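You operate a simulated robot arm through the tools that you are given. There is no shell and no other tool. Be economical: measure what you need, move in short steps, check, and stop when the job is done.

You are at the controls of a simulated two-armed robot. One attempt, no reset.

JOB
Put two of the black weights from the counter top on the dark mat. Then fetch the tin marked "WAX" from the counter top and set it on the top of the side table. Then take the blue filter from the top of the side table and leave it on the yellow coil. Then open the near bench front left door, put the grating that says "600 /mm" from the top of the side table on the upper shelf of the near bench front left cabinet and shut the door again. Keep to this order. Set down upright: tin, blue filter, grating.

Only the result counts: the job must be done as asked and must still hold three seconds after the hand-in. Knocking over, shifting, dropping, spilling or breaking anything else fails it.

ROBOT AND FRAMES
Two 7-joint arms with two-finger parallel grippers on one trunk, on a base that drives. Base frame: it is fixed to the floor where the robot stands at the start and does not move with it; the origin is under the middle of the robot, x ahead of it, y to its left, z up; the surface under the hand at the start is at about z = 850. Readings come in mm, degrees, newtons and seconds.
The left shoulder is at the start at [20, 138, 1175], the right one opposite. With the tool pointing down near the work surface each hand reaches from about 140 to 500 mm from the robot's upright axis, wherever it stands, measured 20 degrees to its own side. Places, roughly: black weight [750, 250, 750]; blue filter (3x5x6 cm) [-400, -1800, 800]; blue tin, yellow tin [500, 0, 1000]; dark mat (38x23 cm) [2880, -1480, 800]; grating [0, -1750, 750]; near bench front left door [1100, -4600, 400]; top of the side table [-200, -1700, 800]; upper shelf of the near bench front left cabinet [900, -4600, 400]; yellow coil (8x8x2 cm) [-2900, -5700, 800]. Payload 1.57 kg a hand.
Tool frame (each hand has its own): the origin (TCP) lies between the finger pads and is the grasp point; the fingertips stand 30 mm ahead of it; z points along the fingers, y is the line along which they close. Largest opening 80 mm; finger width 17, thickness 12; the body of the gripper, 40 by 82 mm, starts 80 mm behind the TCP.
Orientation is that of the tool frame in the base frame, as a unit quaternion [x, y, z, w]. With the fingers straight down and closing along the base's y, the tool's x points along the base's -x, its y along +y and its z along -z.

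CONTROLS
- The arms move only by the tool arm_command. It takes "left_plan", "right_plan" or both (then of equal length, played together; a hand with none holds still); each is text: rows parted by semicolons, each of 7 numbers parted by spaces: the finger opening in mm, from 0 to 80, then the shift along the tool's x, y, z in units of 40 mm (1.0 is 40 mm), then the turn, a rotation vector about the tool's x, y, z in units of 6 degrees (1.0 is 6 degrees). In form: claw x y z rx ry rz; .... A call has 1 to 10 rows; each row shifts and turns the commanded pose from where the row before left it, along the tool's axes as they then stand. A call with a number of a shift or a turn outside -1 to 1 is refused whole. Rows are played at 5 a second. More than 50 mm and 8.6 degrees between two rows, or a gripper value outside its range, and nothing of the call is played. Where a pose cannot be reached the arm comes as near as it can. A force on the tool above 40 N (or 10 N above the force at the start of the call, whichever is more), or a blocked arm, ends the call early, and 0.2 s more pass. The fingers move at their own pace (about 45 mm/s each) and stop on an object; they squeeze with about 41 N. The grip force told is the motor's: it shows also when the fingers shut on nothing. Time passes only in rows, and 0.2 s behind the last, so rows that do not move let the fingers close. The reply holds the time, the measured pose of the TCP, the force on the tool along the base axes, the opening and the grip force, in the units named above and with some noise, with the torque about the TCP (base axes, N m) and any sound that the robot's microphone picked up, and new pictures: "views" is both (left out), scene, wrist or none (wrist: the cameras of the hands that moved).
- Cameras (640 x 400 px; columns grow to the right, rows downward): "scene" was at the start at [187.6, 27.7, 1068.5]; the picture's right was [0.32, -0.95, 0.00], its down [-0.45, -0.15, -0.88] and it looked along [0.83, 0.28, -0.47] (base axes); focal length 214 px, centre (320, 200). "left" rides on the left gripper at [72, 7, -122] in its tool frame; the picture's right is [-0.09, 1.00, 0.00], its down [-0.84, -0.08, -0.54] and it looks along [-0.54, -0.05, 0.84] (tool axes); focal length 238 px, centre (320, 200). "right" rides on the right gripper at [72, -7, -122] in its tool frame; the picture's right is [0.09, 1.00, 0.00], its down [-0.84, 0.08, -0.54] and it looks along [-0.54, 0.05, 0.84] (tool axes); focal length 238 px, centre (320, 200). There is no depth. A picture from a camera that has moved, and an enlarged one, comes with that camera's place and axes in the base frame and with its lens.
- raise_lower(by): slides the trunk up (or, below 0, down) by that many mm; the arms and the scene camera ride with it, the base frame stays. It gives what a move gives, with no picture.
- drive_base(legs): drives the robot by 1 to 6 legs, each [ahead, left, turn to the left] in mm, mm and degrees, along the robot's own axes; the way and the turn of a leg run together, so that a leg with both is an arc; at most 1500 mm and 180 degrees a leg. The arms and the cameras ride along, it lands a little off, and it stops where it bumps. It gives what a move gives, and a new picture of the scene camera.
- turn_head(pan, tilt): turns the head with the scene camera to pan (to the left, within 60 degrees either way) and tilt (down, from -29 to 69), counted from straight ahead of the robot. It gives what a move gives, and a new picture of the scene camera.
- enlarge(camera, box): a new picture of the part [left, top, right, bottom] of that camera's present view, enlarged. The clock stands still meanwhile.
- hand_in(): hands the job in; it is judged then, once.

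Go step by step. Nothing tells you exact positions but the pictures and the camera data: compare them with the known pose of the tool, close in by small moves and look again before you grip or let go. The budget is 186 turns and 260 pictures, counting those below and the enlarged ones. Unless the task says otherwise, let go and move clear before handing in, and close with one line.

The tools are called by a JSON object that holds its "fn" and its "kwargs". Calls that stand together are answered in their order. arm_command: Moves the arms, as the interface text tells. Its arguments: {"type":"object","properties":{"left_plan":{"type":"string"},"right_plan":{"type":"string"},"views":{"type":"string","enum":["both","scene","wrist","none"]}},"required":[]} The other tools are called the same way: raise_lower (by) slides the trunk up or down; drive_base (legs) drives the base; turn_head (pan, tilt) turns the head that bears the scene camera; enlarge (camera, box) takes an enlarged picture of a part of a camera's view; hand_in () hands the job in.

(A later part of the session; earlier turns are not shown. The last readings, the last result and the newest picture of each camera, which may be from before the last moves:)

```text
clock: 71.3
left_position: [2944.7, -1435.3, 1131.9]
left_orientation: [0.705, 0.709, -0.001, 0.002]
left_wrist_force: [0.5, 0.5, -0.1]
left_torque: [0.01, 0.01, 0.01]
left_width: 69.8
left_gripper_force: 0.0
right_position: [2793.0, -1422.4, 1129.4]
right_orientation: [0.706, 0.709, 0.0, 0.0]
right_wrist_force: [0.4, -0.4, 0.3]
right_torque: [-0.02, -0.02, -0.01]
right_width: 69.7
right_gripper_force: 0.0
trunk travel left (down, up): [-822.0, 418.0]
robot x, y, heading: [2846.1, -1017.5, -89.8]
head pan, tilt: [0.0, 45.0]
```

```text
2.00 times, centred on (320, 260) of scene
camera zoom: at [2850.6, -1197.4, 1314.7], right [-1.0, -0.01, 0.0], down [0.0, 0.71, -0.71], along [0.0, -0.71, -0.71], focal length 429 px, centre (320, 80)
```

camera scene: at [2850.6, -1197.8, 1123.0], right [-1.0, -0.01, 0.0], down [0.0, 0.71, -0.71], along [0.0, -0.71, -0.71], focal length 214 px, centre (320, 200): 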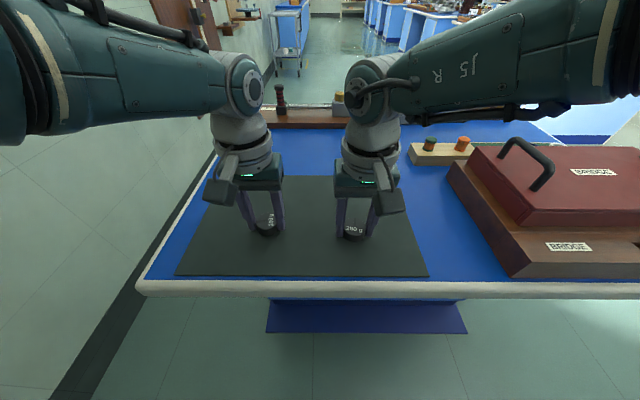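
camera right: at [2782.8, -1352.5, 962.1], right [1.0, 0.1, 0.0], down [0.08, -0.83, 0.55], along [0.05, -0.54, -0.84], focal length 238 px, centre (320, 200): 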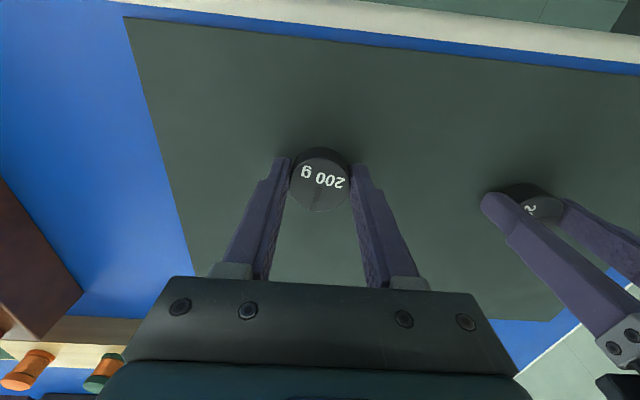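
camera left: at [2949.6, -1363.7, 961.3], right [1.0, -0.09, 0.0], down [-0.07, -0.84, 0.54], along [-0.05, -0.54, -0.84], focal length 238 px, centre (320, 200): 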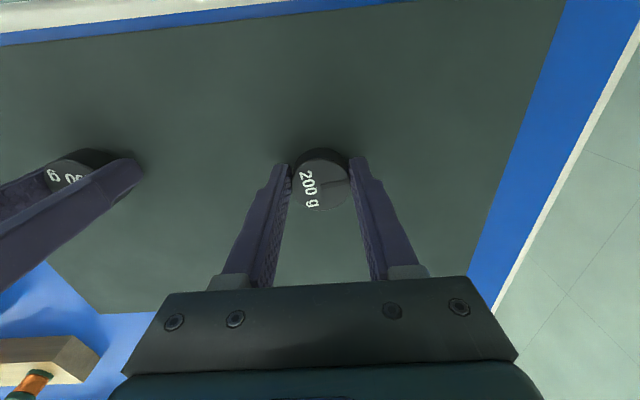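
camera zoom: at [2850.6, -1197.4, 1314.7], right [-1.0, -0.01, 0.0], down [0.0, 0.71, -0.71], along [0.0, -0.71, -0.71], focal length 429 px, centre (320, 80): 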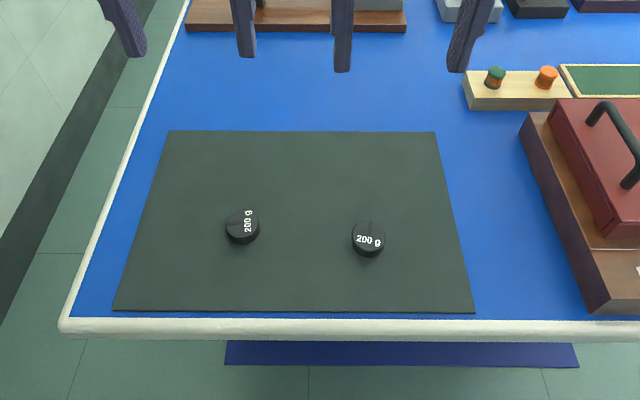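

Both weights lie flat on the mat. Next is the WAX tin: I'll drive back to face the counter near it.

{"fn": "drive_base", "kwargs": {"legs": [[-200, 0, 0], [0, 0, -90], [1500, 0, 0], [836, 0, 0], [0, 0, -90], [330, 0, 0]]}}

{"fn": "turn_head", "kwargs": {"pan": -10, "tilt": 45}}

```text
clock: 93.3
left_position: [424.6, -111.1, 1131.3]
left_orientation: [0.714, -0.7, -0.001, 0.0]
left_wrist_force: [-0.9, 0.1, -0.7]
left_torque: [0.0, 0.01, 0.02]
left_width: 70.0
left_gripper_force: 0.1
right_position: [575.9, -121.7, 1129.2]
right_orientation: [0.713, -0.701, 0.001, 0.0]
right_wrist_force: [0.1, -0.7, -0.3]
right_torque: [-0.01, -0.02, 0.01]
right_width: 70.3
right_gripper_force: 0.1
trunk travel left (down, up): [-822.0, 418.0]
robot x, y, heading: [528.6, -529.5, 90.9]
head pan, tilt: [0.0, 45.0]
camera scene: at [525.8, -350.9, 1314.8], right [1.0, 0.02, 0.0], down [0.01, -0.71, -0.71], along [-0.01, 0.71, -0.71], focal length 214 px, centre (320, 200)
```

scene: 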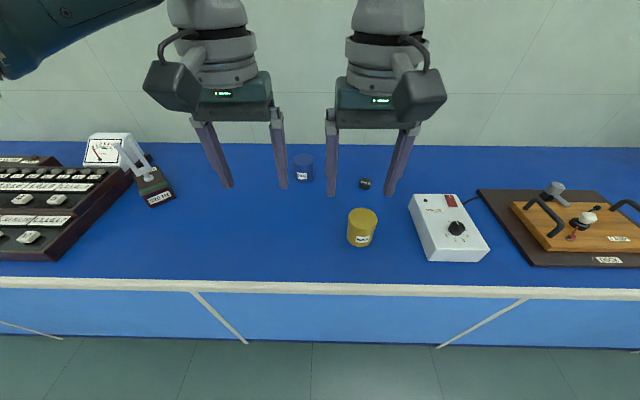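

```text
clock: 94.0
left_position: [425.1, -111.4, 1131.2]
left_orientation: [0.714, -0.7, -0.001, 0.0]
left_wrist_force: [0.1, 0.7, 0.3]
left_torque: [0.02, 0.01, 0.01]
left_width: 69.9
left_gripper_force: 0.0
right_position: [577.1, -122.3, 1129.6]
right_orientation: [0.714, -0.7, 0.0, 0.001]
right_wrist_force: [-0.6, -0.2, 0.5]
right_torque: [0.01, 0.03, 0.01]
right_width: 69.9
right_gripper_force: 0.0
trunk travel left (down, up): [-822.0, 418.0]
robot x, y, heading: [533.0, -532.9, 91.1]
head pan, tilt: [-10.0, 45.0]
camera scene: at [539.9, -351.8, 1314.8], right [0.99, -0.15, 0.0], down [-0.11, -0.7, -0.71], along [0.11, 0.7, -0.71], focal length 214 px, centre (320, 200)
```

scene: 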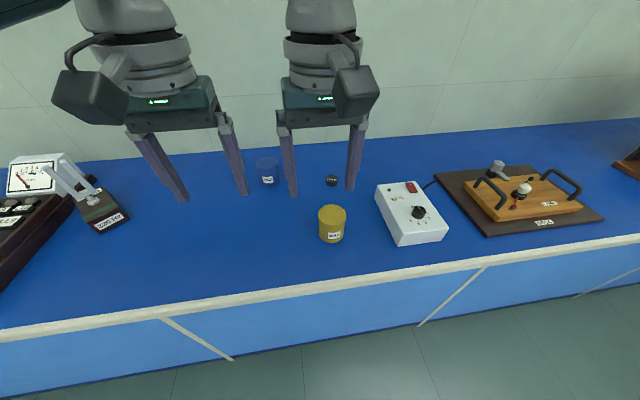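

The tin is at about [622,−25]. I'll drive in, place the right hand over the tin, and lower the trunk partway.

{"fn": "drive_base", "kwargs": {"legs": [[135, 0, -1]]}}

{"fn": "arm_command", "kwargs": {"right_plan": "80 0.55 -0.6 0 0 0 0;80 0.55 -0.6 0 0 0 0;80 0 0 0 0 0 0", "views": "none"}}

{"fn": "raise_lower", "kwargs": {"by": -140}}

{"fn": "enlarge", "kwargs": {"camera": "right", "box": [0, 0, 640, 400]}}

```text
clock: 95.3
left_position: [430.5, 26.4, 1131.3]
left_orientation: [0.708, -0.706, -0.001, -0.001]
left_wrist_force: [-0.5, 0.0, 0.1]
left_torque: [0.03, -0.02, 0.0]
left_width: 70.2
left_gripper_force: 0.0
right_position: [582.4, 12.7, 1129.2]
right_orientation: [-0.707, 0.707, 0.0, -0.001]
right_wrist_force: [0.3, -0.3, -0.2]
right_torque: [0.03, 0.0, 0.04]
right_width: 70.2
right_gripper_force: 0.1
trunk travel left (down, up): [-822.0, 418.0]
robot x, y, heading: [529.7, -395.2, 90.1]
head pan, tilt: [-10.0, 45.0]
camera scene: at [541.6, -216.5, 1314.8], right [0.99, -0.17, 0.0], down [-0.12, -0.7, -0.71], along [0.12, 0.7, -0.71], focal length 214 px, centre (320, 200)
```

scene: 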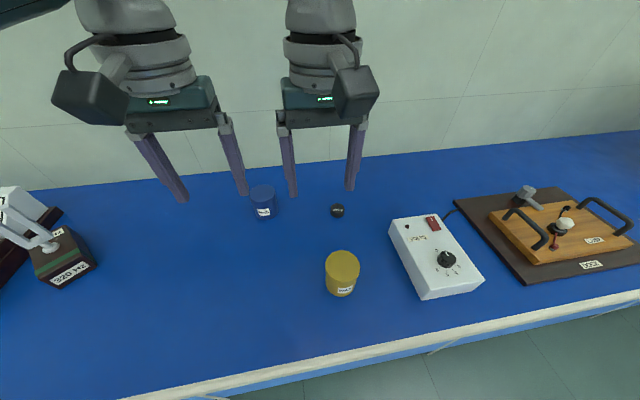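

```text
clock: 96.2
left_position: [431.6, 26.1, 1130.1]
left_orientation: [0.708, -0.706, -0.001, 0.0]
left_wrist_force: [-0.7, 0.0, 0.4]
left_torque: [0.0, -0.01, 0.01]
left_width: 70.1
left_gripper_force: 0.1
right_position: [632.1, -31.3, 1131.4]
right_orientation: [-0.707, 0.707, -0.001, -0.001]
right_wrist_force: [0.5, 0.9, 0.4]
right_torque: [-0.04, 0.02, 0.01]
right_width: 80.0
right_gripper_force: 0.1
trunk travel left (down, up): [-822.0, 418.0]
robot x, y, heading: [526.7, -392.2, 90.4]
head pan, tilt: [-10.0, 45.0]
```

```text
clock: 97.8
left_position: [431.4, 27.7, 990.9]
left_orientation: [0.708, -0.706, -0.001, 0.0]
left_wrist_force: [-0.8, 0.3, 0.9]
left_torque: [0.01, 0.0, 0.01]
left_width: 70.0
left_gripper_force: 0.0
right_position: [631.7, -31.5, 991.0]
right_orientation: [0.708, -0.707, 0.001, 0.001]
right_wrist_force: [0.5, -0.2, 0.2]
right_torque: [0.0, -0.01, -0.01]
right_width: 79.7
right_gripper_force: 0.0
trunk travel left (down, up): [-682.0, 558.0]
robot x, y, heading: [528.0, -392.0, 90.3]
head pan, tilt: [-10.0, 45.0]
```

```text
1.00 times, centred on (320, 200) of right (not enlarged: the box is as wide or as high as the picture)
camera zoom: at [637.1, -104.7, 1114.7], right [-1.0, -0.09, 0.0], down [-0.08, 0.84, 0.54], along [-0.05, 0.54, -0.84], focal length 238 px, centre (320, 200)
```

zoom: 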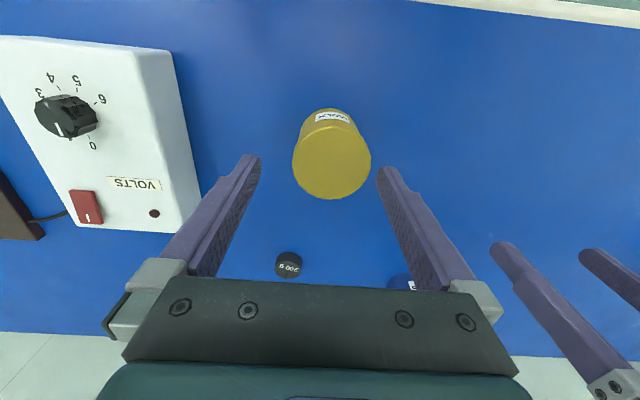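

The tin's centre is near [618,−18]. I'll correct, lower slightly and look again.

{"fn": "arm_command", "kwargs": {"right_plan": "80 -0.33 0.33 0.3 0 0 0;80 0 0 0.3 0 0 0;80 0 0 0 0 0 0", "views": "wrist"}}

```text
clock: 98.6
left_position: [430.8, 25.9, 990.1]
left_orientation: [0.708, -0.707, -0.001, 0.0]
left_wrist_force: [0.2, -0.7, 0.4]
left_torque: [0.0, 0.0, 0.0]
left_width: 69.9
left_gripper_force: 0.1
right_position: [618.8, -18.4, 966.2]
right_orientation: [0.708, -0.707, 0.001, 0.001]
right_wrist_force: [-0.3, 0.1, -0.1]
right_torque: [0.01, -0.02, 0.03]
right_width: 80.0
right_gripper_force: 0.0
trunk travel left (down, up): [-682.0, 558.0]
robot x, y, heading: [525.1, -395.7, 89.9]
head pan, tilt: [-10.0, 45.0]
camera right: at [624.3, -91.6, 1090.3], right [-1.0, -0.09, 0.0], down [-0.08, 0.84, 0.54], along [-0.05, 0.54, -0.84], focal length 238 px, centre (320, 200)
```

right: 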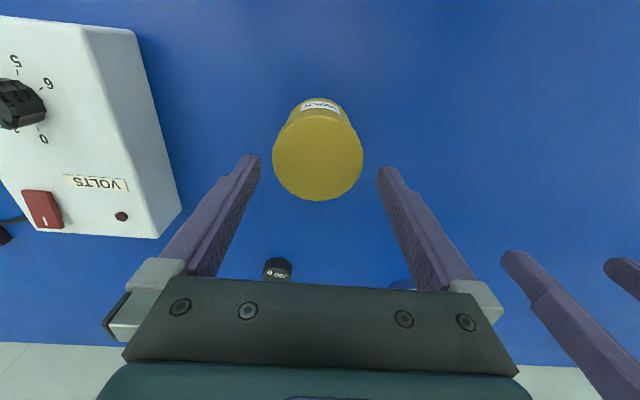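

The tin sits centred between the fingers. I'll lower around it and grip.

{"fn": "arm_command", "kwargs": {"right_plan": "80 0 0 0.4 0 0 0;80 0 0 0.4 0 0 0;80 0 0 0.4 0 0 0;80 0 0 0.4 0 0 0;80 0 0 0.2 0 0 0;80 0 0 0 0 0 0;55 0 0 0 0 0 0;55 0 0 0 0 0 0;55 0 0 0 0 0 0", "views": "both"}}

```text
clock: 100.6
left_position: [431.0, 26.4, 991.1]
left_orientation: [0.708, -0.707, -0.001, 0.0]
left_wrist_force: [-0.2, 0.1, 0.1]
left_torque: [0.04, 0.0, 0.02]
left_width: 70.0
left_gripper_force: 0.1
right_position: [618.9, -18.7, 895.3]
right_orientation: [-0.707, 0.707, 0.0, -0.001]
right_wrist_force: [-0.9, 0.4, -0.1]
right_torque: [-0.02, -0.02, 0.02]
right_width: 67.2
right_gripper_force: 33.2
trunk travel left (down, up): [-682.0, 558.0]
robot x, y, heading: [531.9, -394.4, 90.1]
head pan, tilt: [-10.0, 45.0]
camera scene: at [541.6, -216.5, 1174.7], right [0.99, -0.17, 0.0], down [-0.12, -0.7, -0.71], along [0.12, 0.7, -0.71], focal length 214 px, centre (320, 200)
camera right: at [624.6, -92.1, 1018.9], right [-1.0, -0.09, 0.0], down [-0.08, 0.84, 0.54], along [-0.05, 0.54, -0.84], focal length 238 px, centre (320, 200)
```

scene: 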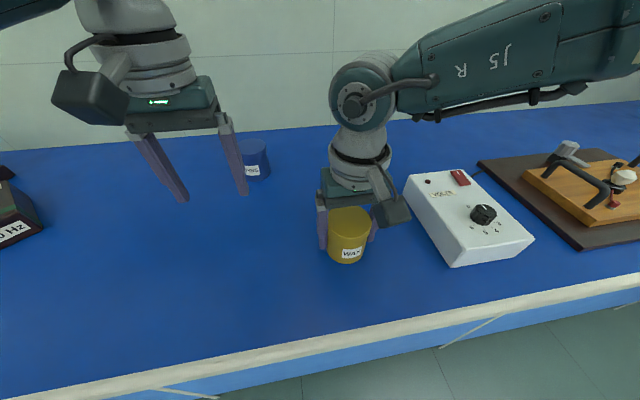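
right: 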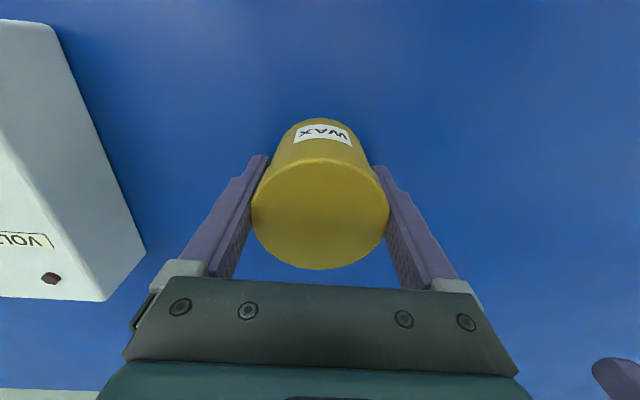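

The tin is gripped. I'll raise, back away, turn round and go look at the side table.

{"fn": "raise_lower", "kwargs": {"by": 220}}

{"fn": "drive_base", "kwargs": {"legs": [[-300, 0, 0], [0, 0, -90], [0, 0, -90], [0, -650, 0]]}}

{"fn": "turn_head", "kwargs": {"pan": 0, "tilt": 35}}

```text
clock: 103.0
left_position: [431.5, 25.8, 1211.3]
left_orientation: [0.708, -0.707, -0.001, 0.0]
left_wrist_force: [0.9, -0.5, 0.1]
left_torque: [0.01, -0.01, 0.02]
left_width: 70.0
left_gripper_force: 0.2
right_position: [619.1, -18.6, 1114.5]
right_orientation: [0.707, -0.707, 0.001, 0.0]
right_wrist_force: [0.8, -0.2, -1.8]
right_torque: [0.04, -0.02, -0.01]
right_width: 67.1
right_gripper_force: 41.2
trunk travel left (down, up): [-902.0, 338.0]
robot x, y, heading: [525.7, -392.6, 90.2]
head pan, tilt: [-10.0, 45.0]
```

```text
clock: 115.9
left_position: [-25.1, -1108.2, 1211.3]
left_orientation: [0.714, 0.701, 0.0, 0.001]
left_wrist_force: [0.0, -0.8, -0.4]
left_torque: [-0.01, 0.04, 0.01]
left_width: 69.9
left_gripper_force: 0.1
right_position: [-212.4, -1059.5, 1114.9]
right_orientation: [0.714, 0.7, 0.001, 0.0]
right_wrist_force: [0.3, 0.1, -1.6]
right_torque: [-0.01, 0.05, 0.05]
right_width: 66.8
right_gripper_force: 40.5
trunk travel left (down, up): [-902.0, 338.0]
robot x, y, heading: [-110.0, -683.9, -91.0]
head pan, tilt: [-10.0, 45.0]
camera scene: at [-128.7, -866.3, 1394.7], right [-0.98, 0.19, 0.0], down [0.14, 0.69, -0.71], along [-0.14, -0.69, -0.71], focal length 214 px, centre (320, 200)
```

scene: 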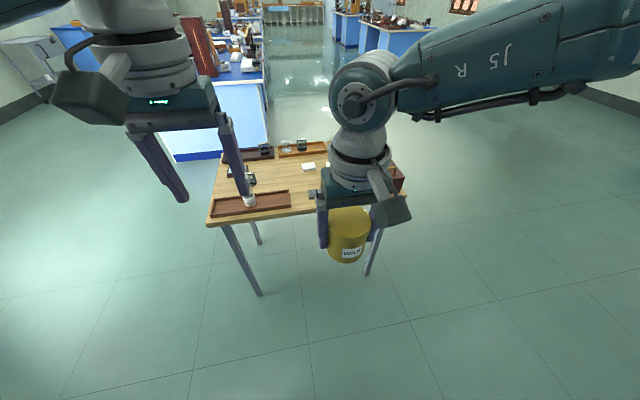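

```text
clock: 116.6
left_position: [-26.0, -1108.7, 1210.3]
left_orientation: [0.714, 0.7, 0.0, 0.001]
left_wrist_force: [0.4, -0.4, 0.5]
left_torque: [0.03, -0.02, 0.03]
left_width: 69.9
left_gripper_force: 0.1
right_position: [-213.2, -1058.3, 1115.9]
right_orientation: [0.714, 0.7, 0.002, -0.001]
right_wrist_force: [0.1, -0.2, -1.3]
right_torque: [0.0, -0.03, -0.02]
right_width: 66.6
right_gripper_force: 41.1
trunk travel left (down, up): [-902.0, 338.0]
robot x, y, heading: [-116.8, -685.6, -91.1]
head pan, tilt: [0.0, 35.0]
camera scene: at [-114.8, -874.5, 1409.5], right [-1.0, 0.02, 0.0], down [0.01, 0.57, -0.82], along [-0.01, -0.82, -0.57], focal length 214 px, centre (320, 200)
```

scene: 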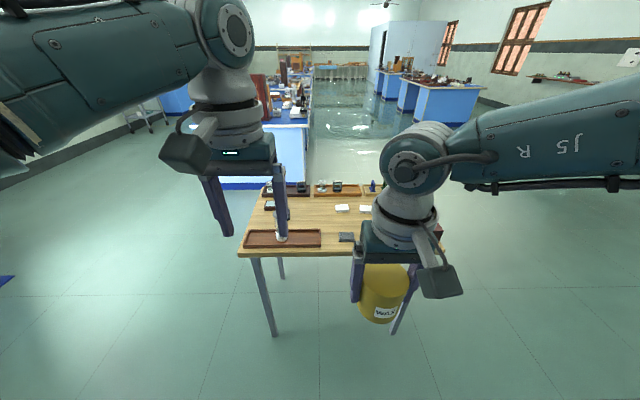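

The table spans roughly x −580…180, with its near edge at y≈−1400. I'll drive closer and look down.

{"fn": "drive_base", "kwargs": {"legs": [[200, -80, 1]]}}

{"fn": "turn_head", "kwargs": {"pan": 0, "tilt": 50}}

```text
clock: 118.3
left_position: [-99.7, -1307.8, 1211.0]
left_orientation: [0.707, 0.707, 0.0, 0.001]
left_wrist_force: [-1.2, 0.1, -0.9]
left_torque: [0.02, 0.0, -0.01]
left_width: 70.1
left_gripper_force: 0.0
right_position: [-287.1, -1261.6, 1114.6]
right_orientation: [0.708, 0.706, 0.001, -0.001]
right_wrist_force: [0.8, 0.7, -1.1]
right_torque: [-0.02, -0.02, -0.06]
right_width: 67.1
right_gripper_force: 41.0
trunk travel left (down, up): [-902.0, 338.0]
robot x, y, heading: [-191.4, -886.8, -90.0]
head pan, tilt: [0.0, 35.0]
camera scene: at [-193.0, -1075.8, 1409.6], right [-1.0, 0.0, 0.0], down [0.0, 0.57, -0.82], along [0.0, -0.82, -0.57], focal length 214 px, centre (320, 200)
```

scene: 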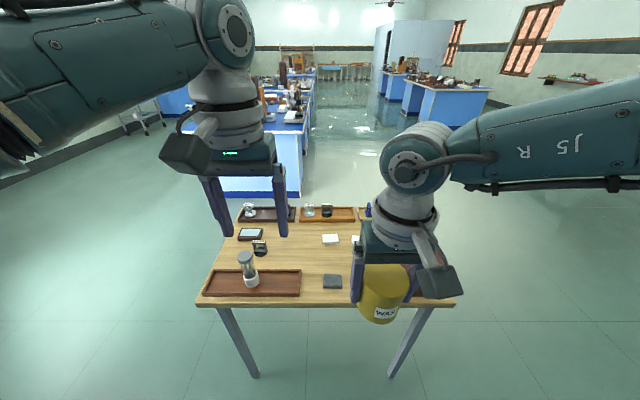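

```text
clock: 119.1
left_position: [-100.4, -1307.9, 1211.3]
left_orientation: [0.708, 0.706, 0.0, 0.001]
left_wrist_force: [-0.6, -0.7, 0.6]
left_torque: [0.02, 0.04, 0.03]
left_width: 69.8
left_gripper_force: 0.1
right_position: [-287.0, -1262.7, 1115.8]
right_orientation: [0.708, 0.707, 0.001, -0.001]
right_wrist_force: [-0.3, -0.6, -1.6]
right_torque: [0.01, 0.01, 0.03]
right_width: 66.8
right_gripper_force: 40.8
trunk travel left (down, up): [-902.0, 338.0]
robot x, y, heading: [-196.4, -887.1, -89.8]
head pan, tilt: [0.0, 50.0]
camera scene: at [-193.0, -1064.8, 1387.9], right [-1.0, 0.0, 0.0], down [0.0, 0.77, -0.64], along [0.0, -0.64, -0.77], focal length 214 px, centre (320, 200)
```

scene: 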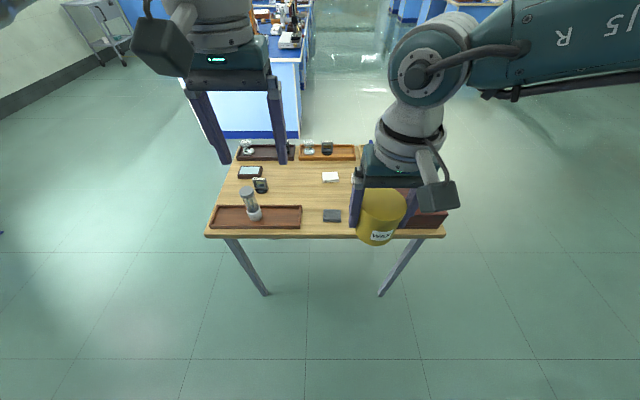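

The arms hide part of the table. I'll spread the hands outward to see it.

{"fn": "arm_command", "kwargs": {"left_plan": "70 0 0.9 0 0 0 0;70 0 0.9 0 0 0 0;70 0 0.9 0 0 0 0;70 0 0.9 0 0 0 0", "right_plan": "55 0 -0.9 0 0 0 0;55 0 -0.9 0 0 0 0;55 0 -0.9 0 0 0 0;55 0 -0.9 0 0 0 0", "views": "scene"}}

{"fn": "enlarge", "kwargs": {"camera": "scene", "box": [190, 110, 470, 285]}}

```text
clock: 120.1
left_position: [43.6, -1307.8, 1208.5]
left_orientation: [0.708, 0.707, 0.0, 0.002]
left_wrist_force: [0.6, 0.1, 0.8]
left_torque: [0.01, 0.03, -0.02]
left_width: 69.7
left_gripper_force: 0.1
right_position: [-432.9, -1261.4, 1117.8]
right_orientation: [0.707, 0.707, 0.001, -0.001]
right_wrist_force: [-0.3, -0.1, -1.1]
right_torque: [0.0, -0.01, 0.02]
right_width: 66.9
right_gripper_force: 41.2
trunk travel left (down, up): [-902.0, 338.0]
robot x, y, heading: [-197.1, -884.5, -90.2]
head pan, tilt: [0.0, 50.0]
camera scene: at [-193.0, -1064.8, 1387.8], right [-1.0, 0.0, 0.0], down [0.0, 0.77, -0.64], along [0.0, -0.64, -0.77], focal length 214 px, centre (320, 200)
```

scene: 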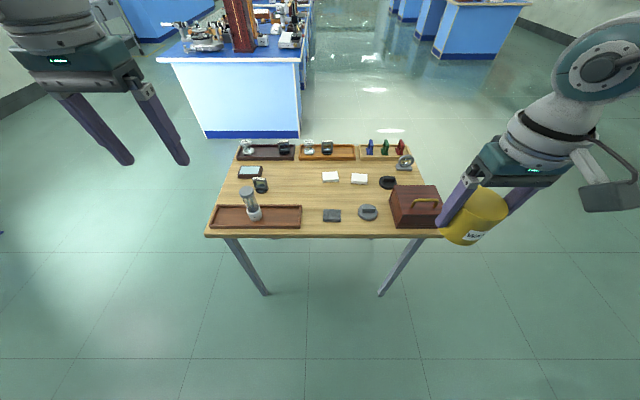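

```text
2.29 times, centred on (330, 198) of scene
camera zoom: at [-193.0, -1064.8, 1387.8], right [-1.0, 0.0, 0.0], down [0.0, 0.77, -0.64], along [0.0, -0.64, -0.77], focal length 490 px, centre (297, 206)
```

zoom: 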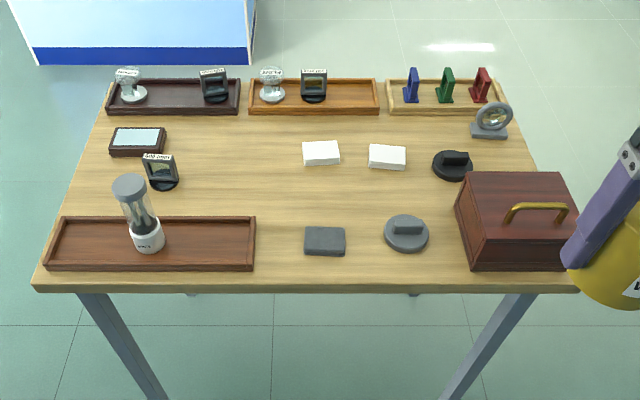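

A clear spot for the tin is around [−103,−1660]; the table top appears to be at z≈730. I'll read the grating labels and drive in.

{"fn": "enlarge", "kwargs": {"camera": "scene", "box": [225, 125, 345, 200]}}

{"fn": "drive_base", "kwargs": {"legs": [[0, 195, 0], [320, 0, 0]]}}

{"fn": "turn_head", "kwargs": {"pan": 0, "tilt": 60}}

```text
5.33 times, centred on (285, 162) of scene
camera zoom: at [-193.0, -1064.8, 1387.8], right [-1.0, 0.0, 0.0], down [0.0, 0.77, -0.64], along [0.0, -0.64, -0.77], focal length 1144 px, centre (507, 400)
```

zoom: 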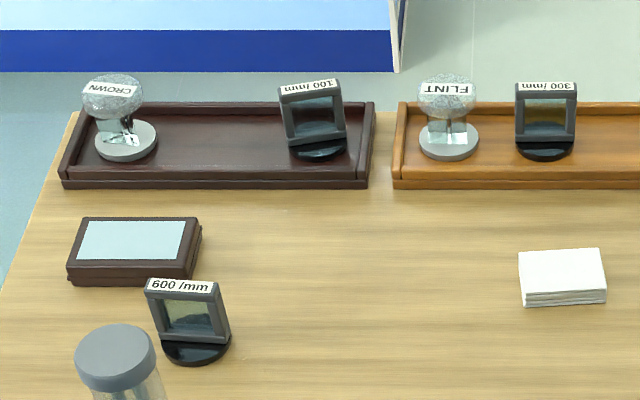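

```text
clock: 123.4
left_position: [246.2, -1623.6, 1209.4]
left_orientation: [0.705, 0.709, 0.0, 0.002]
left_wrist_force: [-0.3, 0.3, 0.4]
left_torque: [-0.01, -0.01, 0.0]
left_width: 70.1
left_gripper_force: 0.1
right_position: [-230.2, -1579.3, 1117.6]
right_orientation: [0.705, 0.709, 0.001, -0.001]
right_wrist_force: [0.0, 0.4, -2.0]
right_torque: [-0.01, 0.02, 0.01]
right_width: 67.0
right_gripper_force: 41.3
trunk travel left (down, up): [-902.0, 338.0]
robot x, y, heading: [6.6, -1201.9, -89.9]
head pan, tilt: [0.0, 50.0]
camera scene: at [7.5, -1382.7, 1387.8], right [-1.0, -0.01, 0.0], down [0.0, 0.77, -0.64], along [0.0, -0.64, -0.77], focal length 214 px, centre (320, 200)
```

scene: 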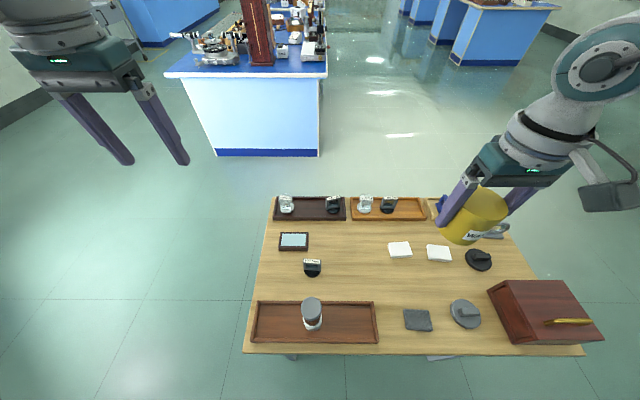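

```text
clock: 124.1
left_position: [246.5, -1622.6, 1209.8]
left_orientation: [0.706, 0.708, 0.0, 0.001]
left_wrist_force: [0.0, -0.6, -0.1]
left_torque: [0.03, 0.01, 0.0]
left_width: 70.2
left_gripper_force: 0.1
right_position: [-230.1, -1581.1, 1117.7]
right_orientation: [0.706, 0.708, 0.001, -0.001]
right_wrist_force: [-0.5, 0.7, -0.9]
right_torque: [-0.01, 0.01, 0.01]
right_width: 66.9
right_gripper_force: 41.2
trunk travel left (down, up): [-902.0, 338.0]
robot x, y, heading: [9.3, -1198.8, -89.8]
head pan, tilt: [0.0, 60.0]
camera scene: at [7.4, -1372.4, 1375.3], right [-1.0, -0.01, 0.0], down [0.0, 0.87, -0.5], along [0.0, -0.5, -0.87], focal length 214 px, centre (320, 200)
```

scene: 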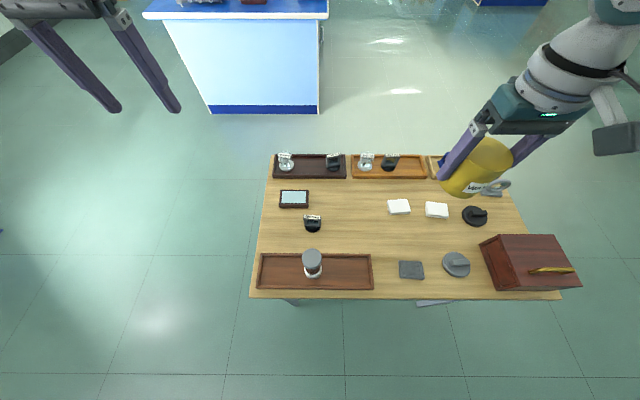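

The 600 /mm grating stands alone on the bare table top. I'll move the tin over the free spot near [−108,−1645] and lower the trunk.

{"fn": "arm_command", "kwargs": {"right_plan": "55 -0.4 0.76 0 0 0 0;55 -0.4 0.76 0 0 0 0;55 -0.4 0.76 0 0 0 0;55 -0.4 0.76 0 0 0 0;55 0 0 0 0 0 0", "views": "none"}}

{"fn": "raise_lower", "kwargs": {"by": -270}}

{"fn": "arm_command", "kwargs": {"right_plan": "55 0 0 0 0 0 0", "views": "both"}}

```text
clock: 125.3
left_position: [245.9, -1623.2, 1210.6]
left_orientation: [0.706, 0.708, 0.001, 0.001]
left_wrist_force: [0.0, 0.1, 0.0]
left_torque: [0.01, 0.01, -0.01]
left_width: 70.1
left_gripper_force: 0.1
right_position: [-119.4, -1633.9, 1117.5]
right_orientation: [0.705, 0.709, 0.0, -0.001]
right_wrist_force: [-0.4, -0.7, -1.3]
right_torque: [-0.03, -0.04, 0.02]
right_width: 66.9
right_gripper_force: 40.9
right hand out of reach, approached as far as the arm can: row 4
trunk travel left (down, up): [-902.0, 338.0]
robot x, y, heading: [7.4, -1202.9, -89.8]
head pan, tilt: [0.0, 60.0]
```

```text
clock: 128.1
left_position: [246.2, -1622.7, 939.3]
left_orientation: [0.705, 0.709, 0.001, 0.001]
left_wrist_force: [-0.8, 0.4, -0.1]
left_torque: [-0.03, 0.0, 0.02]
left_width: 70.0
left_gripper_force: 0.1
right_position: [-117.5, -1634.4, 847.8]
right_orientation: [0.706, 0.709, 0.001, -0.001]
right_wrist_force: [0.2, 0.3, -1.8]
right_torque: [0.03, 0.04, 0.0]
right_width: 67.0
right_gripper_force: 40.8
trunk travel left (down, up): [-632.0, 608.0]
robot x, y, heading: [5.5, -1204.4, -89.6]
head pan, tilt: [0.0, 60.0]
```

```text
clock: 128.5
left_position: [245.4, -1623.5, 939.9]
left_orientation: [0.705, 0.709, 0.001, 0.001]
left_wrist_force: [0.5, 0.2, 1.0]
left_torque: [-0.01, -0.01, -0.01]
left_width: 69.9
left_gripper_force: 0.2
right_position: [-118.6, -1634.3, 849.1]
right_orientation: [0.706, 0.709, 0.001, 0.0]
right_wrist_force: [0.1, 0.3, -1.4]
right_torque: [0.0, -0.04, 0.0]
right_width: 66.8
right_gripper_force: 41.0
trunk travel left (down, up): [-632.0, 608.0]
robot x, y, heading: [5.5, -1204.0, -89.7]
head pan, tilt: [0.0, 60.0]
camera scene: at [7.4, -1372.3, 1105.3], right [-1.0, -0.01, 0.0], down [0.0, 0.87, -0.5], along [0.0, -0.5, -0.87], focal length 214 px, centre (320, 200)
camera right: at [-126.6, -1564.0, 971.7], right [1.0, 0.1, 0.0], down [0.08, -0.84, 0.54], along [0.05, -0.54, -0.84], focal length 238 px, centre (320, 200)
```

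scene: 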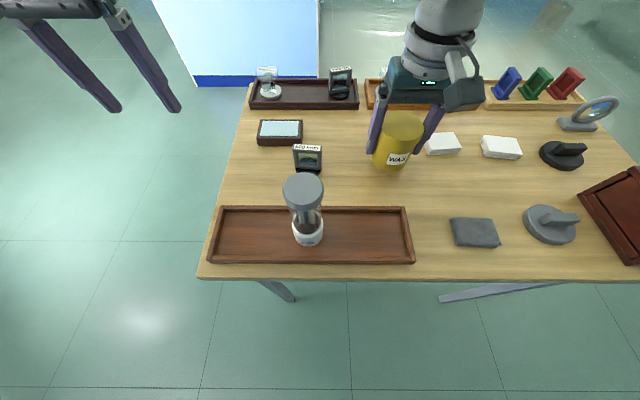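
right: 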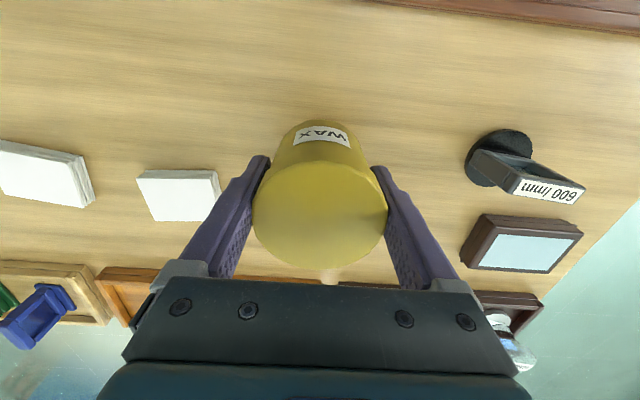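

Clearances around the tin look good. I'll lower it in steps until it touches.

{"fn": "raise_lower", "kwargs": {"by": -32}}

{"fn": "raise_lower", "kwargs": {"by": -8}}

{"fn": "raise_lower", "kwargs": {"by": -8}}

```text
clock: 129.2
left_position: [245.3, -1624.1, 908.2]
left_orientation: [0.705, 0.709, -0.001, 0.003]
left_wrist_force: [-0.9, -0.2, 0.2]
left_torque: [0.04, 0.03, 0.0]
left_width: 69.9
left_gripper_force: 0.0
right_position: [-118.6, -1637.6, 817.7]
right_orientation: [0.706, 0.709, -0.001, 0.002]
right_wrist_force: [0.1, 2.5, 26.0]
right_torque: [-0.11, 0.23, -0.08]
right_width: 66.9
right_gripper_force: 41.4
trunk travel left (down, up): [-600.0, 640.0]
robot x, y, heading: [5.0, -1202.4, -89.7]
head pan, tilt: [0.0, 60.0]
```

```text
clock: 129.5
left_position: [244.3, -1623.8, 907.0]
left_orientation: [0.706, 0.709, 0.0, 0.002]
left_wrist_force: [-0.6, -0.2, -0.2]
left_torque: [0.02, -0.03, -0.03]
left_width: 70.2
left_gripper_force: 0.1
right_position: [-119.1, -1637.7, 818.0]
right_orientation: [0.706, 0.709, -0.001, 0.001]
right_wrist_force: [-1.1, -0.2, 8.4]
right_torque: [-0.2, 0.12, 0.04]
right_width: 66.9
right_gripper_force: 41.0
trunk travel left (down, up): [-599.0, 641.0]
robot x, y, heading: [3.2, -1205.1, -89.7]
head pan, tilt: [0.0, 60.0]
stopped: the force on the tool passed its limit at 54 N (the readings are from after the stop); the commanded pose is now the measured one
```

```text
clock: 129.9
left_position: [245.1, -1624.1, 904.9]
left_orientation: [0.705, 0.709, 0.0, 0.001]
left_wrist_force: [0.2, 0.0, -0.6]
left_torque: [0.01, 0.01, -0.01]
left_width: 70.0
left_gripper_force: 0.1
right_position: [-118.2, -1637.0, 817.1]
right_orientation: [0.706, 0.708, -0.001, 0.001]
right_wrist_force: [-1.8, 2.0, 9.4]
right_torque: [-0.23, 0.15, -0.04]
right_width: 66.5
right_gripper_force: 41.0
trunk travel left (down, up): [-597.0, 643.0]
robot x, y, heading: [5.6, -1205.0, -89.6]
head pan, tilt: [0.0, 60.0]
stopped: the force on the tool passed its limit at 55 N (the readings are from after the stop); the commanded pose is now the measured one
```

Contact. I'll check the picture before releasing.

{"fn": "enlarge", "kwargs": {"camera": "scene", "box": [220, 50, 620, 300]}}

{"fn": "enlarge", "kwargs": {"camera": "right", "box": [0, 0, 640, 400]}}

```text
1.60 times, centred on (420, 175) of scene
camera zoom: at [6.9, -1372.5, 1070.1], right [-1.0, -0.01, 0.0], down [-0.01, 0.87, -0.5], along [0.0, -0.5, -0.87], focal length 343 px, centre (160, 240)
```

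zoom: 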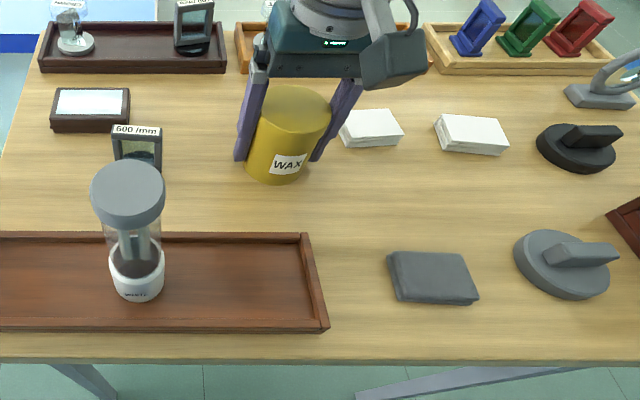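

```text
1.00 times, centred on (320, 200) of right (not enlarged: the box is as wide or as high as the picture)
camera zoom: at [-126.6, -1567.0, 941.7], right [1.0, 0.09, 0.0], down [0.08, -0.84, 0.54], along [0.05, -0.54, -0.84], focal length 238 px, centre (320, 200)
```

zoom: 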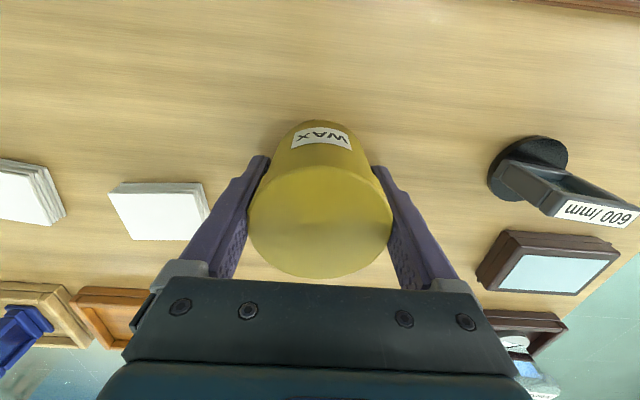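

The tin stands on the table. I'll release and rise straight up.

{"fn": "arm_command", "kwargs": {"right_plan": "80 0 0 0 0 0 0;80 0 0 0 0 0 0;80 0 0 0 0 0 0;80 0 0 -0.6 0 0 0;80 0 0 -0.7 0 0 0;80 0 0 -0.7 0 0 0", "views": "none"}}

{"fn": "raise_lower", "kwargs": {"by": 250}}

{"fn": "enlarge", "kwargs": {"camera": "scene", "box": [180, 80, 620, 355]}}

```text
clock: 131.3
left_position: [245.5, -1623.0, 905.1]
left_orientation: [0.705, 0.709, 0.001, 0.001]
left_wrist_force: [-0.3, 0.9, -0.1]
left_torque: [0.01, -0.01, 0.0]
left_width: 70.0
left_gripper_force: 0.0
right_position: [-117.6, -1636.8, 895.9]
right_orientation: [0.706, 0.708, 0.002, 0.0]
right_wrist_force: [0.0, 0.4, 0.5]
right_torque: [0.0, 0.04, -0.02]
right_width: 80.1
right_gripper_force: 0.0
trunk travel left (down, up): [-597.0, 643.0]
robot x, y, heading: [6.8, -1200.3, -89.7]
head pan, tilt: [0.0, 60.0]
```

```text
clock: 133.9
left_position: [245.7, -1624.5, 1153.7]
left_orientation: [0.705, 0.709, 0.0, 0.001]
left_wrist_force: [-0.9, 0.3, -0.3]
left_torque: [0.05, 0.0, -0.01]
left_width: 70.1
left_gripper_force: 0.0
right_position: [-116.9, -1636.3, 1146.9]
right_orientation: [0.706, 0.709, 0.001, 0.001]
right_wrist_force: [0.1, -0.3, -0.3]
right_torque: [0.02, 0.02, 0.01]
right_width: 80.3
right_gripper_force: 0.1
trunk travel left (down, up): [-847.0, 393.0]
robot x, y, heading: [7.1, -1206.2, -89.7]
head pan, tilt: [0.0, 60.0]
```

```text
1.45 times, centred on (400, 218) of scene
camera zoom: at [7.4, -1372.2, 1320.2], right [-1.0, -0.01, 0.0], down [0.0, 0.87, -0.5], along [0.0, -0.5, -0.87], focal length 312 px, centre (204, 174)
```

zoom: 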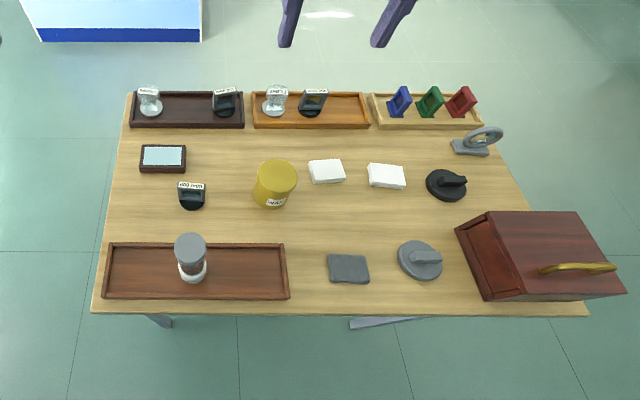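

The WAX tin is upright on the table. Next is the blue filter at the far right tray, which I'll reach from the table's far side; I'll back off and check the route to the right.

{"fn": "drive_base", "kwargs": {"legs": [[-250, 0, 0], [0, -700, 0]]}}

{"fn": "turn_head", "kwargs": {"pan": -25, "tilt": 25}}

```text
clock: 139.2
left_position: [-476.0, -1371.0, 1154.1]
left_orientation: [0.711, 0.703, 0.0, 0.001]
left_wrist_force: [1.3, -0.4, 0.2]
left_torque: [0.01, 0.01, -0.02]
left_width: 70.1
left_gripper_force: 0.1
right_position: [-838.3, -1379.1, 1145.6]
right_orientation: [0.712, 0.702, 0.001, 0.001]
right_wrist_force: [-0.9, -0.4, 0.3]
right_torque: [0.02, -0.02, -0.01]
right_width: 79.7
right_gripper_force: 0.0
trunk travel left (down, up): [-847.0, 393.0]
robot x, y, heading: [-709.1, -946.7, -90.3]
head pan, tilt: [0.0, 60.0]
camera scene: at [-709.1, -1116.2, 1320.3], right [-1.0, 0.01, 0.0], down [0.01, 0.87, -0.5], along [-0.01, -0.5, -0.87], focal length 214 px, centre (320, 200)
```

scene: 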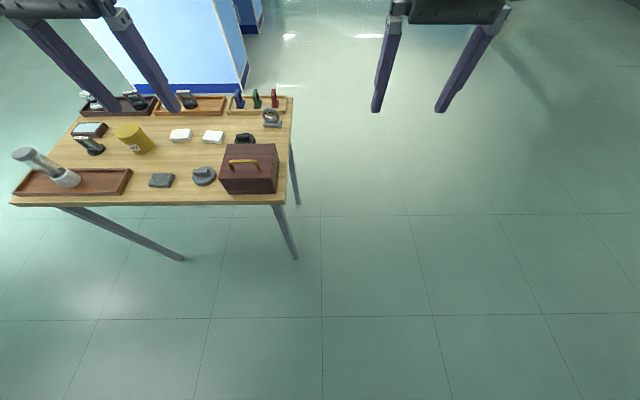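

```text
clock: 140.2
left_position: [-474.9, -1370.9, 1155.2]
left_orientation: [0.711, 0.703, -0.001, 0.001]
left_wrist_force: [-0.1, 0.6, -0.1]
left_torque: [-0.02, -0.01, -0.01]
left_width: 69.8
left_gripper_force: 0.0
right_position: [-839.4, -1379.3, 1145.4]
right_orientation: [0.712, 0.702, 0.0, 0.001]
right_wrist_force: [0.6, 1.0, -0.5]
right_torque: [0.03, -0.01, -0.02]
right_width: 80.0
right_gripper_force: 0.1
trunk travel left (down, up): [-847.0, 393.0]
robot x, y, heading: [-709.3, -944.6, -90.8]
head pan, tilt: [-25.0, 25.0]
camera scene: at [-748.2, -1132.6, 1370.3], right [-0.9, 0.43, 0.0], down [0.18, 0.38, -0.91], along [-0.39, -0.82, -0.42], focal length 214 px, centre (320, 200)
```

scene: 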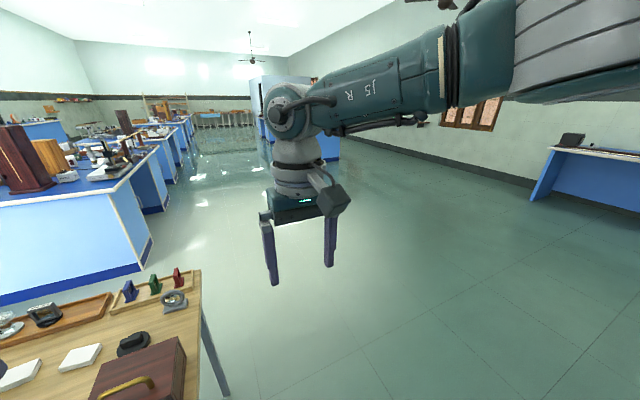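

The floor beyond is open. I'll go round the table's right end to its far side and face it.

{"fn": "drive_base", "kwargs": {"legs": [[0, -350, 0.8], [1330, 0, 0], [0, 0, 90], [0, 0, 90], [0, -560, 0]]}}

{"fn": "turn_head", "kwargs": {"pan": 0, "tilt": 50}}

```text
clock: 159.4
left_position: [-756.3, -1843.7, 1153.7]
left_orientation: [0.73, -0.683, 0.0, 0.0]
left_wrist_force: [-0.5, 0.0, 0.2]
left_torque: [0.0, -0.01, -0.03]
left_width: 70.1
left_gripper_force: 0.0
right_position: [-395.8, -1806.8, 1145.6]
right_orientation: [0.73, -0.683, 0.0, 0.001]
right_wrist_force: [0.1, -0.5, 0.7]
right_torque: [-0.02, 0.02, 0.0]
right_width: 80.0
right_gripper_force: 0.0
trunk travel left (down, up): [-847.0, 393.0]
robot x, y, heading: [-491.4, -2247.5, 93.8]
head pan, tilt: [-25.0, 25.0]
camera scene: at [-463.6, -2062.5, 1370.3], right [0.93, -0.36, 0.0], down [-0.15, -0.39, -0.91], along [0.33, 0.85, -0.42], focal length 214 px, centre (320, 200)
```

scene: 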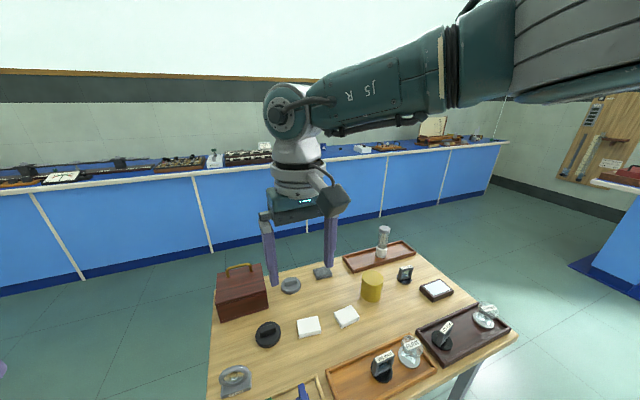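

```text
clock: 160.3
left_position: [-757.9, -1843.9, 1153.6]
left_orientation: [0.73, -0.684, -0.001, 0.001]
left_wrist_force: [-0.9, 0.3, -0.8]
left_torque: [0.0, -0.04, 0.04]
left_width: 70.0
left_gripper_force: 0.0
right_position: [-395.0, -1806.7, 1145.7]
right_orientation: [0.729, -0.684, -0.001, 0.001]
right_wrist_force: [0.6, -0.2, 0.5]
right_torque: [-0.01, 0.0, 0.02]
right_width: 80.1
right_gripper_force: 0.1
trunk travel left (down, up): [-847.0, 393.0]
robot x, y, heading: [-490.7, -2249.6, 93.7]
head pan, tilt: [0.0, 50.0]
camera scene: at [-501.9, -2071.5, 1332.9], right [1.0, 0.07, 0.0], down [0.05, -0.76, -0.64], along [-0.04, 0.64, -0.77], focal length 214 px, centre (320, 200)
```

scene: 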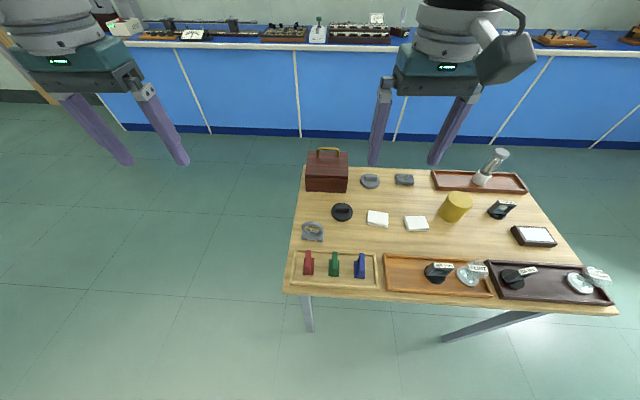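

The blue filter is at about [−413,−1838]. I'll straighten the heading and take a closer look at it.

{"fn": "drive_base", "kwargs": {"legs": [[20, 0, -3.7]]}}

{"fn": "enlarge", "kwargs": {"camera": "scene", "box": [270, 210, 430, 310]}}

{"fn": "enlarge", "kwargs": {"camera": "right", "box": [0, 0, 640, 400]}}

```text
clock: 161.1
left_position: [-730.7, -1806.9, 1155.4]
left_orientation: [0.708, -0.706, -0.001, 0.0]
left_wrist_force: [0.1, -0.8, -0.5]
left_torque: [-0.01, 0.0, -0.03]
left_width: 70.0
left_gripper_force: 0.1
right_position: [-368.6, -1794.1, 1145.9]
right_orientation: [0.708, -0.707, 0.0, 0.001]
right_wrist_force: [0.4, -0.1, -0.2]
right_torque: [0.0, 0.0, -0.02]
right_width: 79.8
right_gripper_force: 0.0
trunk travel left (down, up): [-847.0, 393.0]
robot x, y, heading: [-491.5, -2228.4, 90.4]
head pan, tilt: [0.0, 50.0]
camera scene: at [-491.3, -2051.4, 1332.8], right [1.0, 0.0, 0.0], down [0.0, -0.77, -0.64], along [0.0, 0.64, -0.77], focal length 214 px, centre (320, 200)
```

scene: 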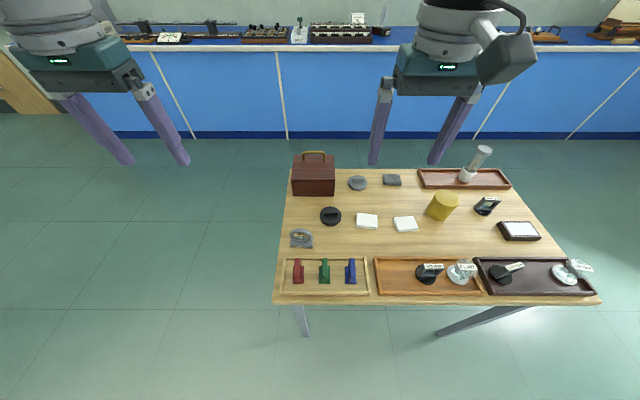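

```text
4.00 times, centred on (350, 260) of scene
camera zoom: at [-491.3, -2051.4, 1332.8], right [1.0, 0.0, 0.0], down [0.0, -0.77, -0.64], along [0.0, 0.64, -0.77], focal length 858 px, centre (200, -40)
```

zoom: 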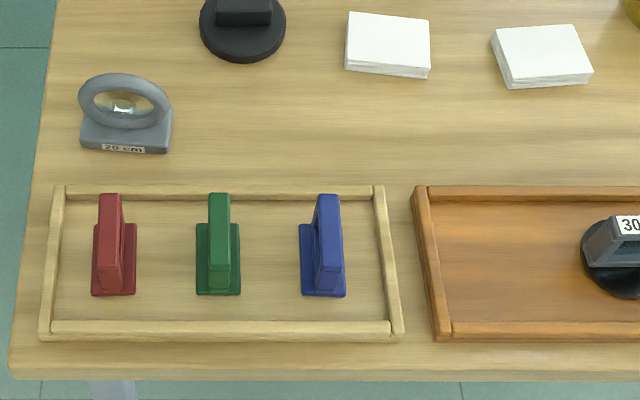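

```text
1.00 times, centred on (320, 200) of right (not enlarged: the box is as wide or as high as the picture)
camera zoom: at [-362.5, -1867.6, 1269.6], right [-1.0, -0.09, 0.0], down [-0.08, 0.84, 0.54], along [-0.05, 0.54, -0.84], focal length 238 px, centre (320, 200)
```

zoom: 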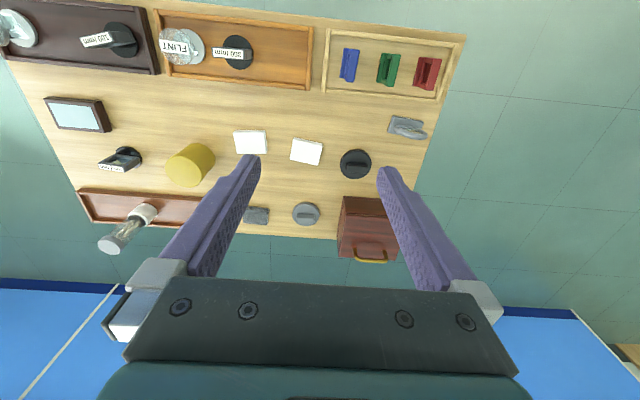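

The filter is an upright slab on a foot, facing so that my fingers can close across it. I'll move over it with a narrow opening and lower the trunk.

{"fn": "arm_command", "kwargs": {"right_plan": "45 0.6 0.57 0 0 0 0;45 0.6 0.57 0 0 0 0;45 0 0 0 0 0 0;45 0 0 0 0 0 0", "views": "none"}}

{"fn": "raise_lower", "kwargs": {"by": -245}}

{"fn": "enlarge", "kwargs": {"camera": "right", "box": [0, 0, 640, 400]}}

{"fn": "enlarge", "kwargs": {"camera": "scene", "box": [260, 160, 500, 310]}}

```text
clock: 162.1
left_position: [-732.5, -1806.0, 1154.8]
left_orientation: [0.708, -0.707, -0.002, 0.0]
left_wrist_force: [0.0, -0.5, -0.2]
left_torque: [0.02, 0.04, -0.02]
left_width: 70.3
left_gripper_force: 0.0
right_position: [-415.0, -1840.8, 1147.2]
right_orientation: [0.708, -0.706, -0.001, 0.001]
right_wrist_force: [-0.3, -0.3, -0.3]
right_torque: [-0.01, -0.02, 0.0]
right_width: 45.1
right_gripper_force: 0.0
trunk travel left (down, up): [-847.0, 393.0]
robot x, y, heading: [-491.5, -2225.1, 90.2]
head pan, tilt: [0.0, 50.0]
```

```text
clock: 164.7
left_position: [-732.1, -1806.9, 909.5]
left_orientation: [0.707, -0.707, -0.001, 0.001]
left_wrist_force: [-0.4, -0.6, 0.1]
left_torque: [-0.01, 0.0, 0.04]
left_width: 70.2
left_gripper_force: 0.1
right_position: [-415.0, -1842.4, 900.6]
right_orientation: [0.708, -0.706, 0.0, 0.001]
right_wrist_force: [-0.2, 0.0, 0.1]
right_torque: [-0.02, 0.02, 0.0]
right_width: 44.9
right_gripper_force: 0.0
trunk travel left (down, up): [-602.0, 638.0]
robot x, y, heading: [-488.1, -2224.8, 90.5]
head pan, tilt: [0.0, 50.0]
```

```text
1.00 times, centred on (320, 200) of right (not enlarged: the box is as wide or as high as the picture)
camera zoom: at [-408.3, -1915.3, 1025.2], right [-1.0, -0.09, 0.0], down [-0.08, 0.84, 0.54], along [-0.05, 0.54, -0.84], focal length 238 px, centre (320, 200)
```

zoom: 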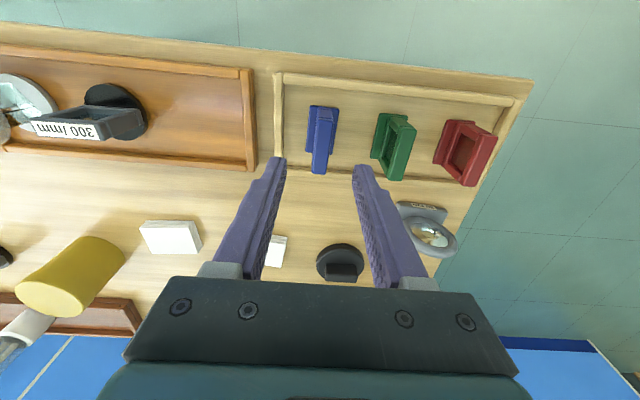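

```text
2.67 times, centred on (380, 235) of scene
camera zoom: at [-491.4, -2051.3, 1087.9], right [1.0, 0.0, 0.0], down [0.0, -0.77, -0.64], along [0.0, 0.64, -0.77], focal length 572 px, centre (160, 107)
```

zoom: 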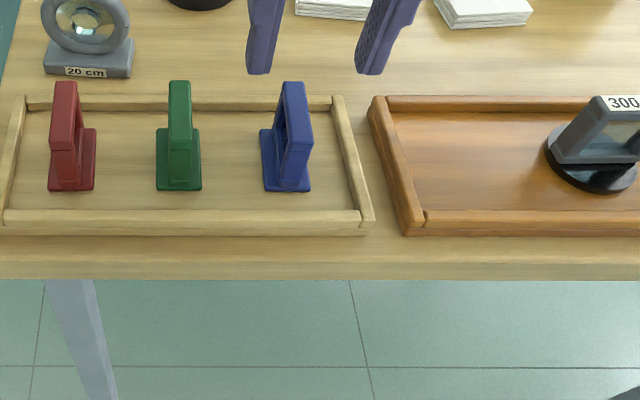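

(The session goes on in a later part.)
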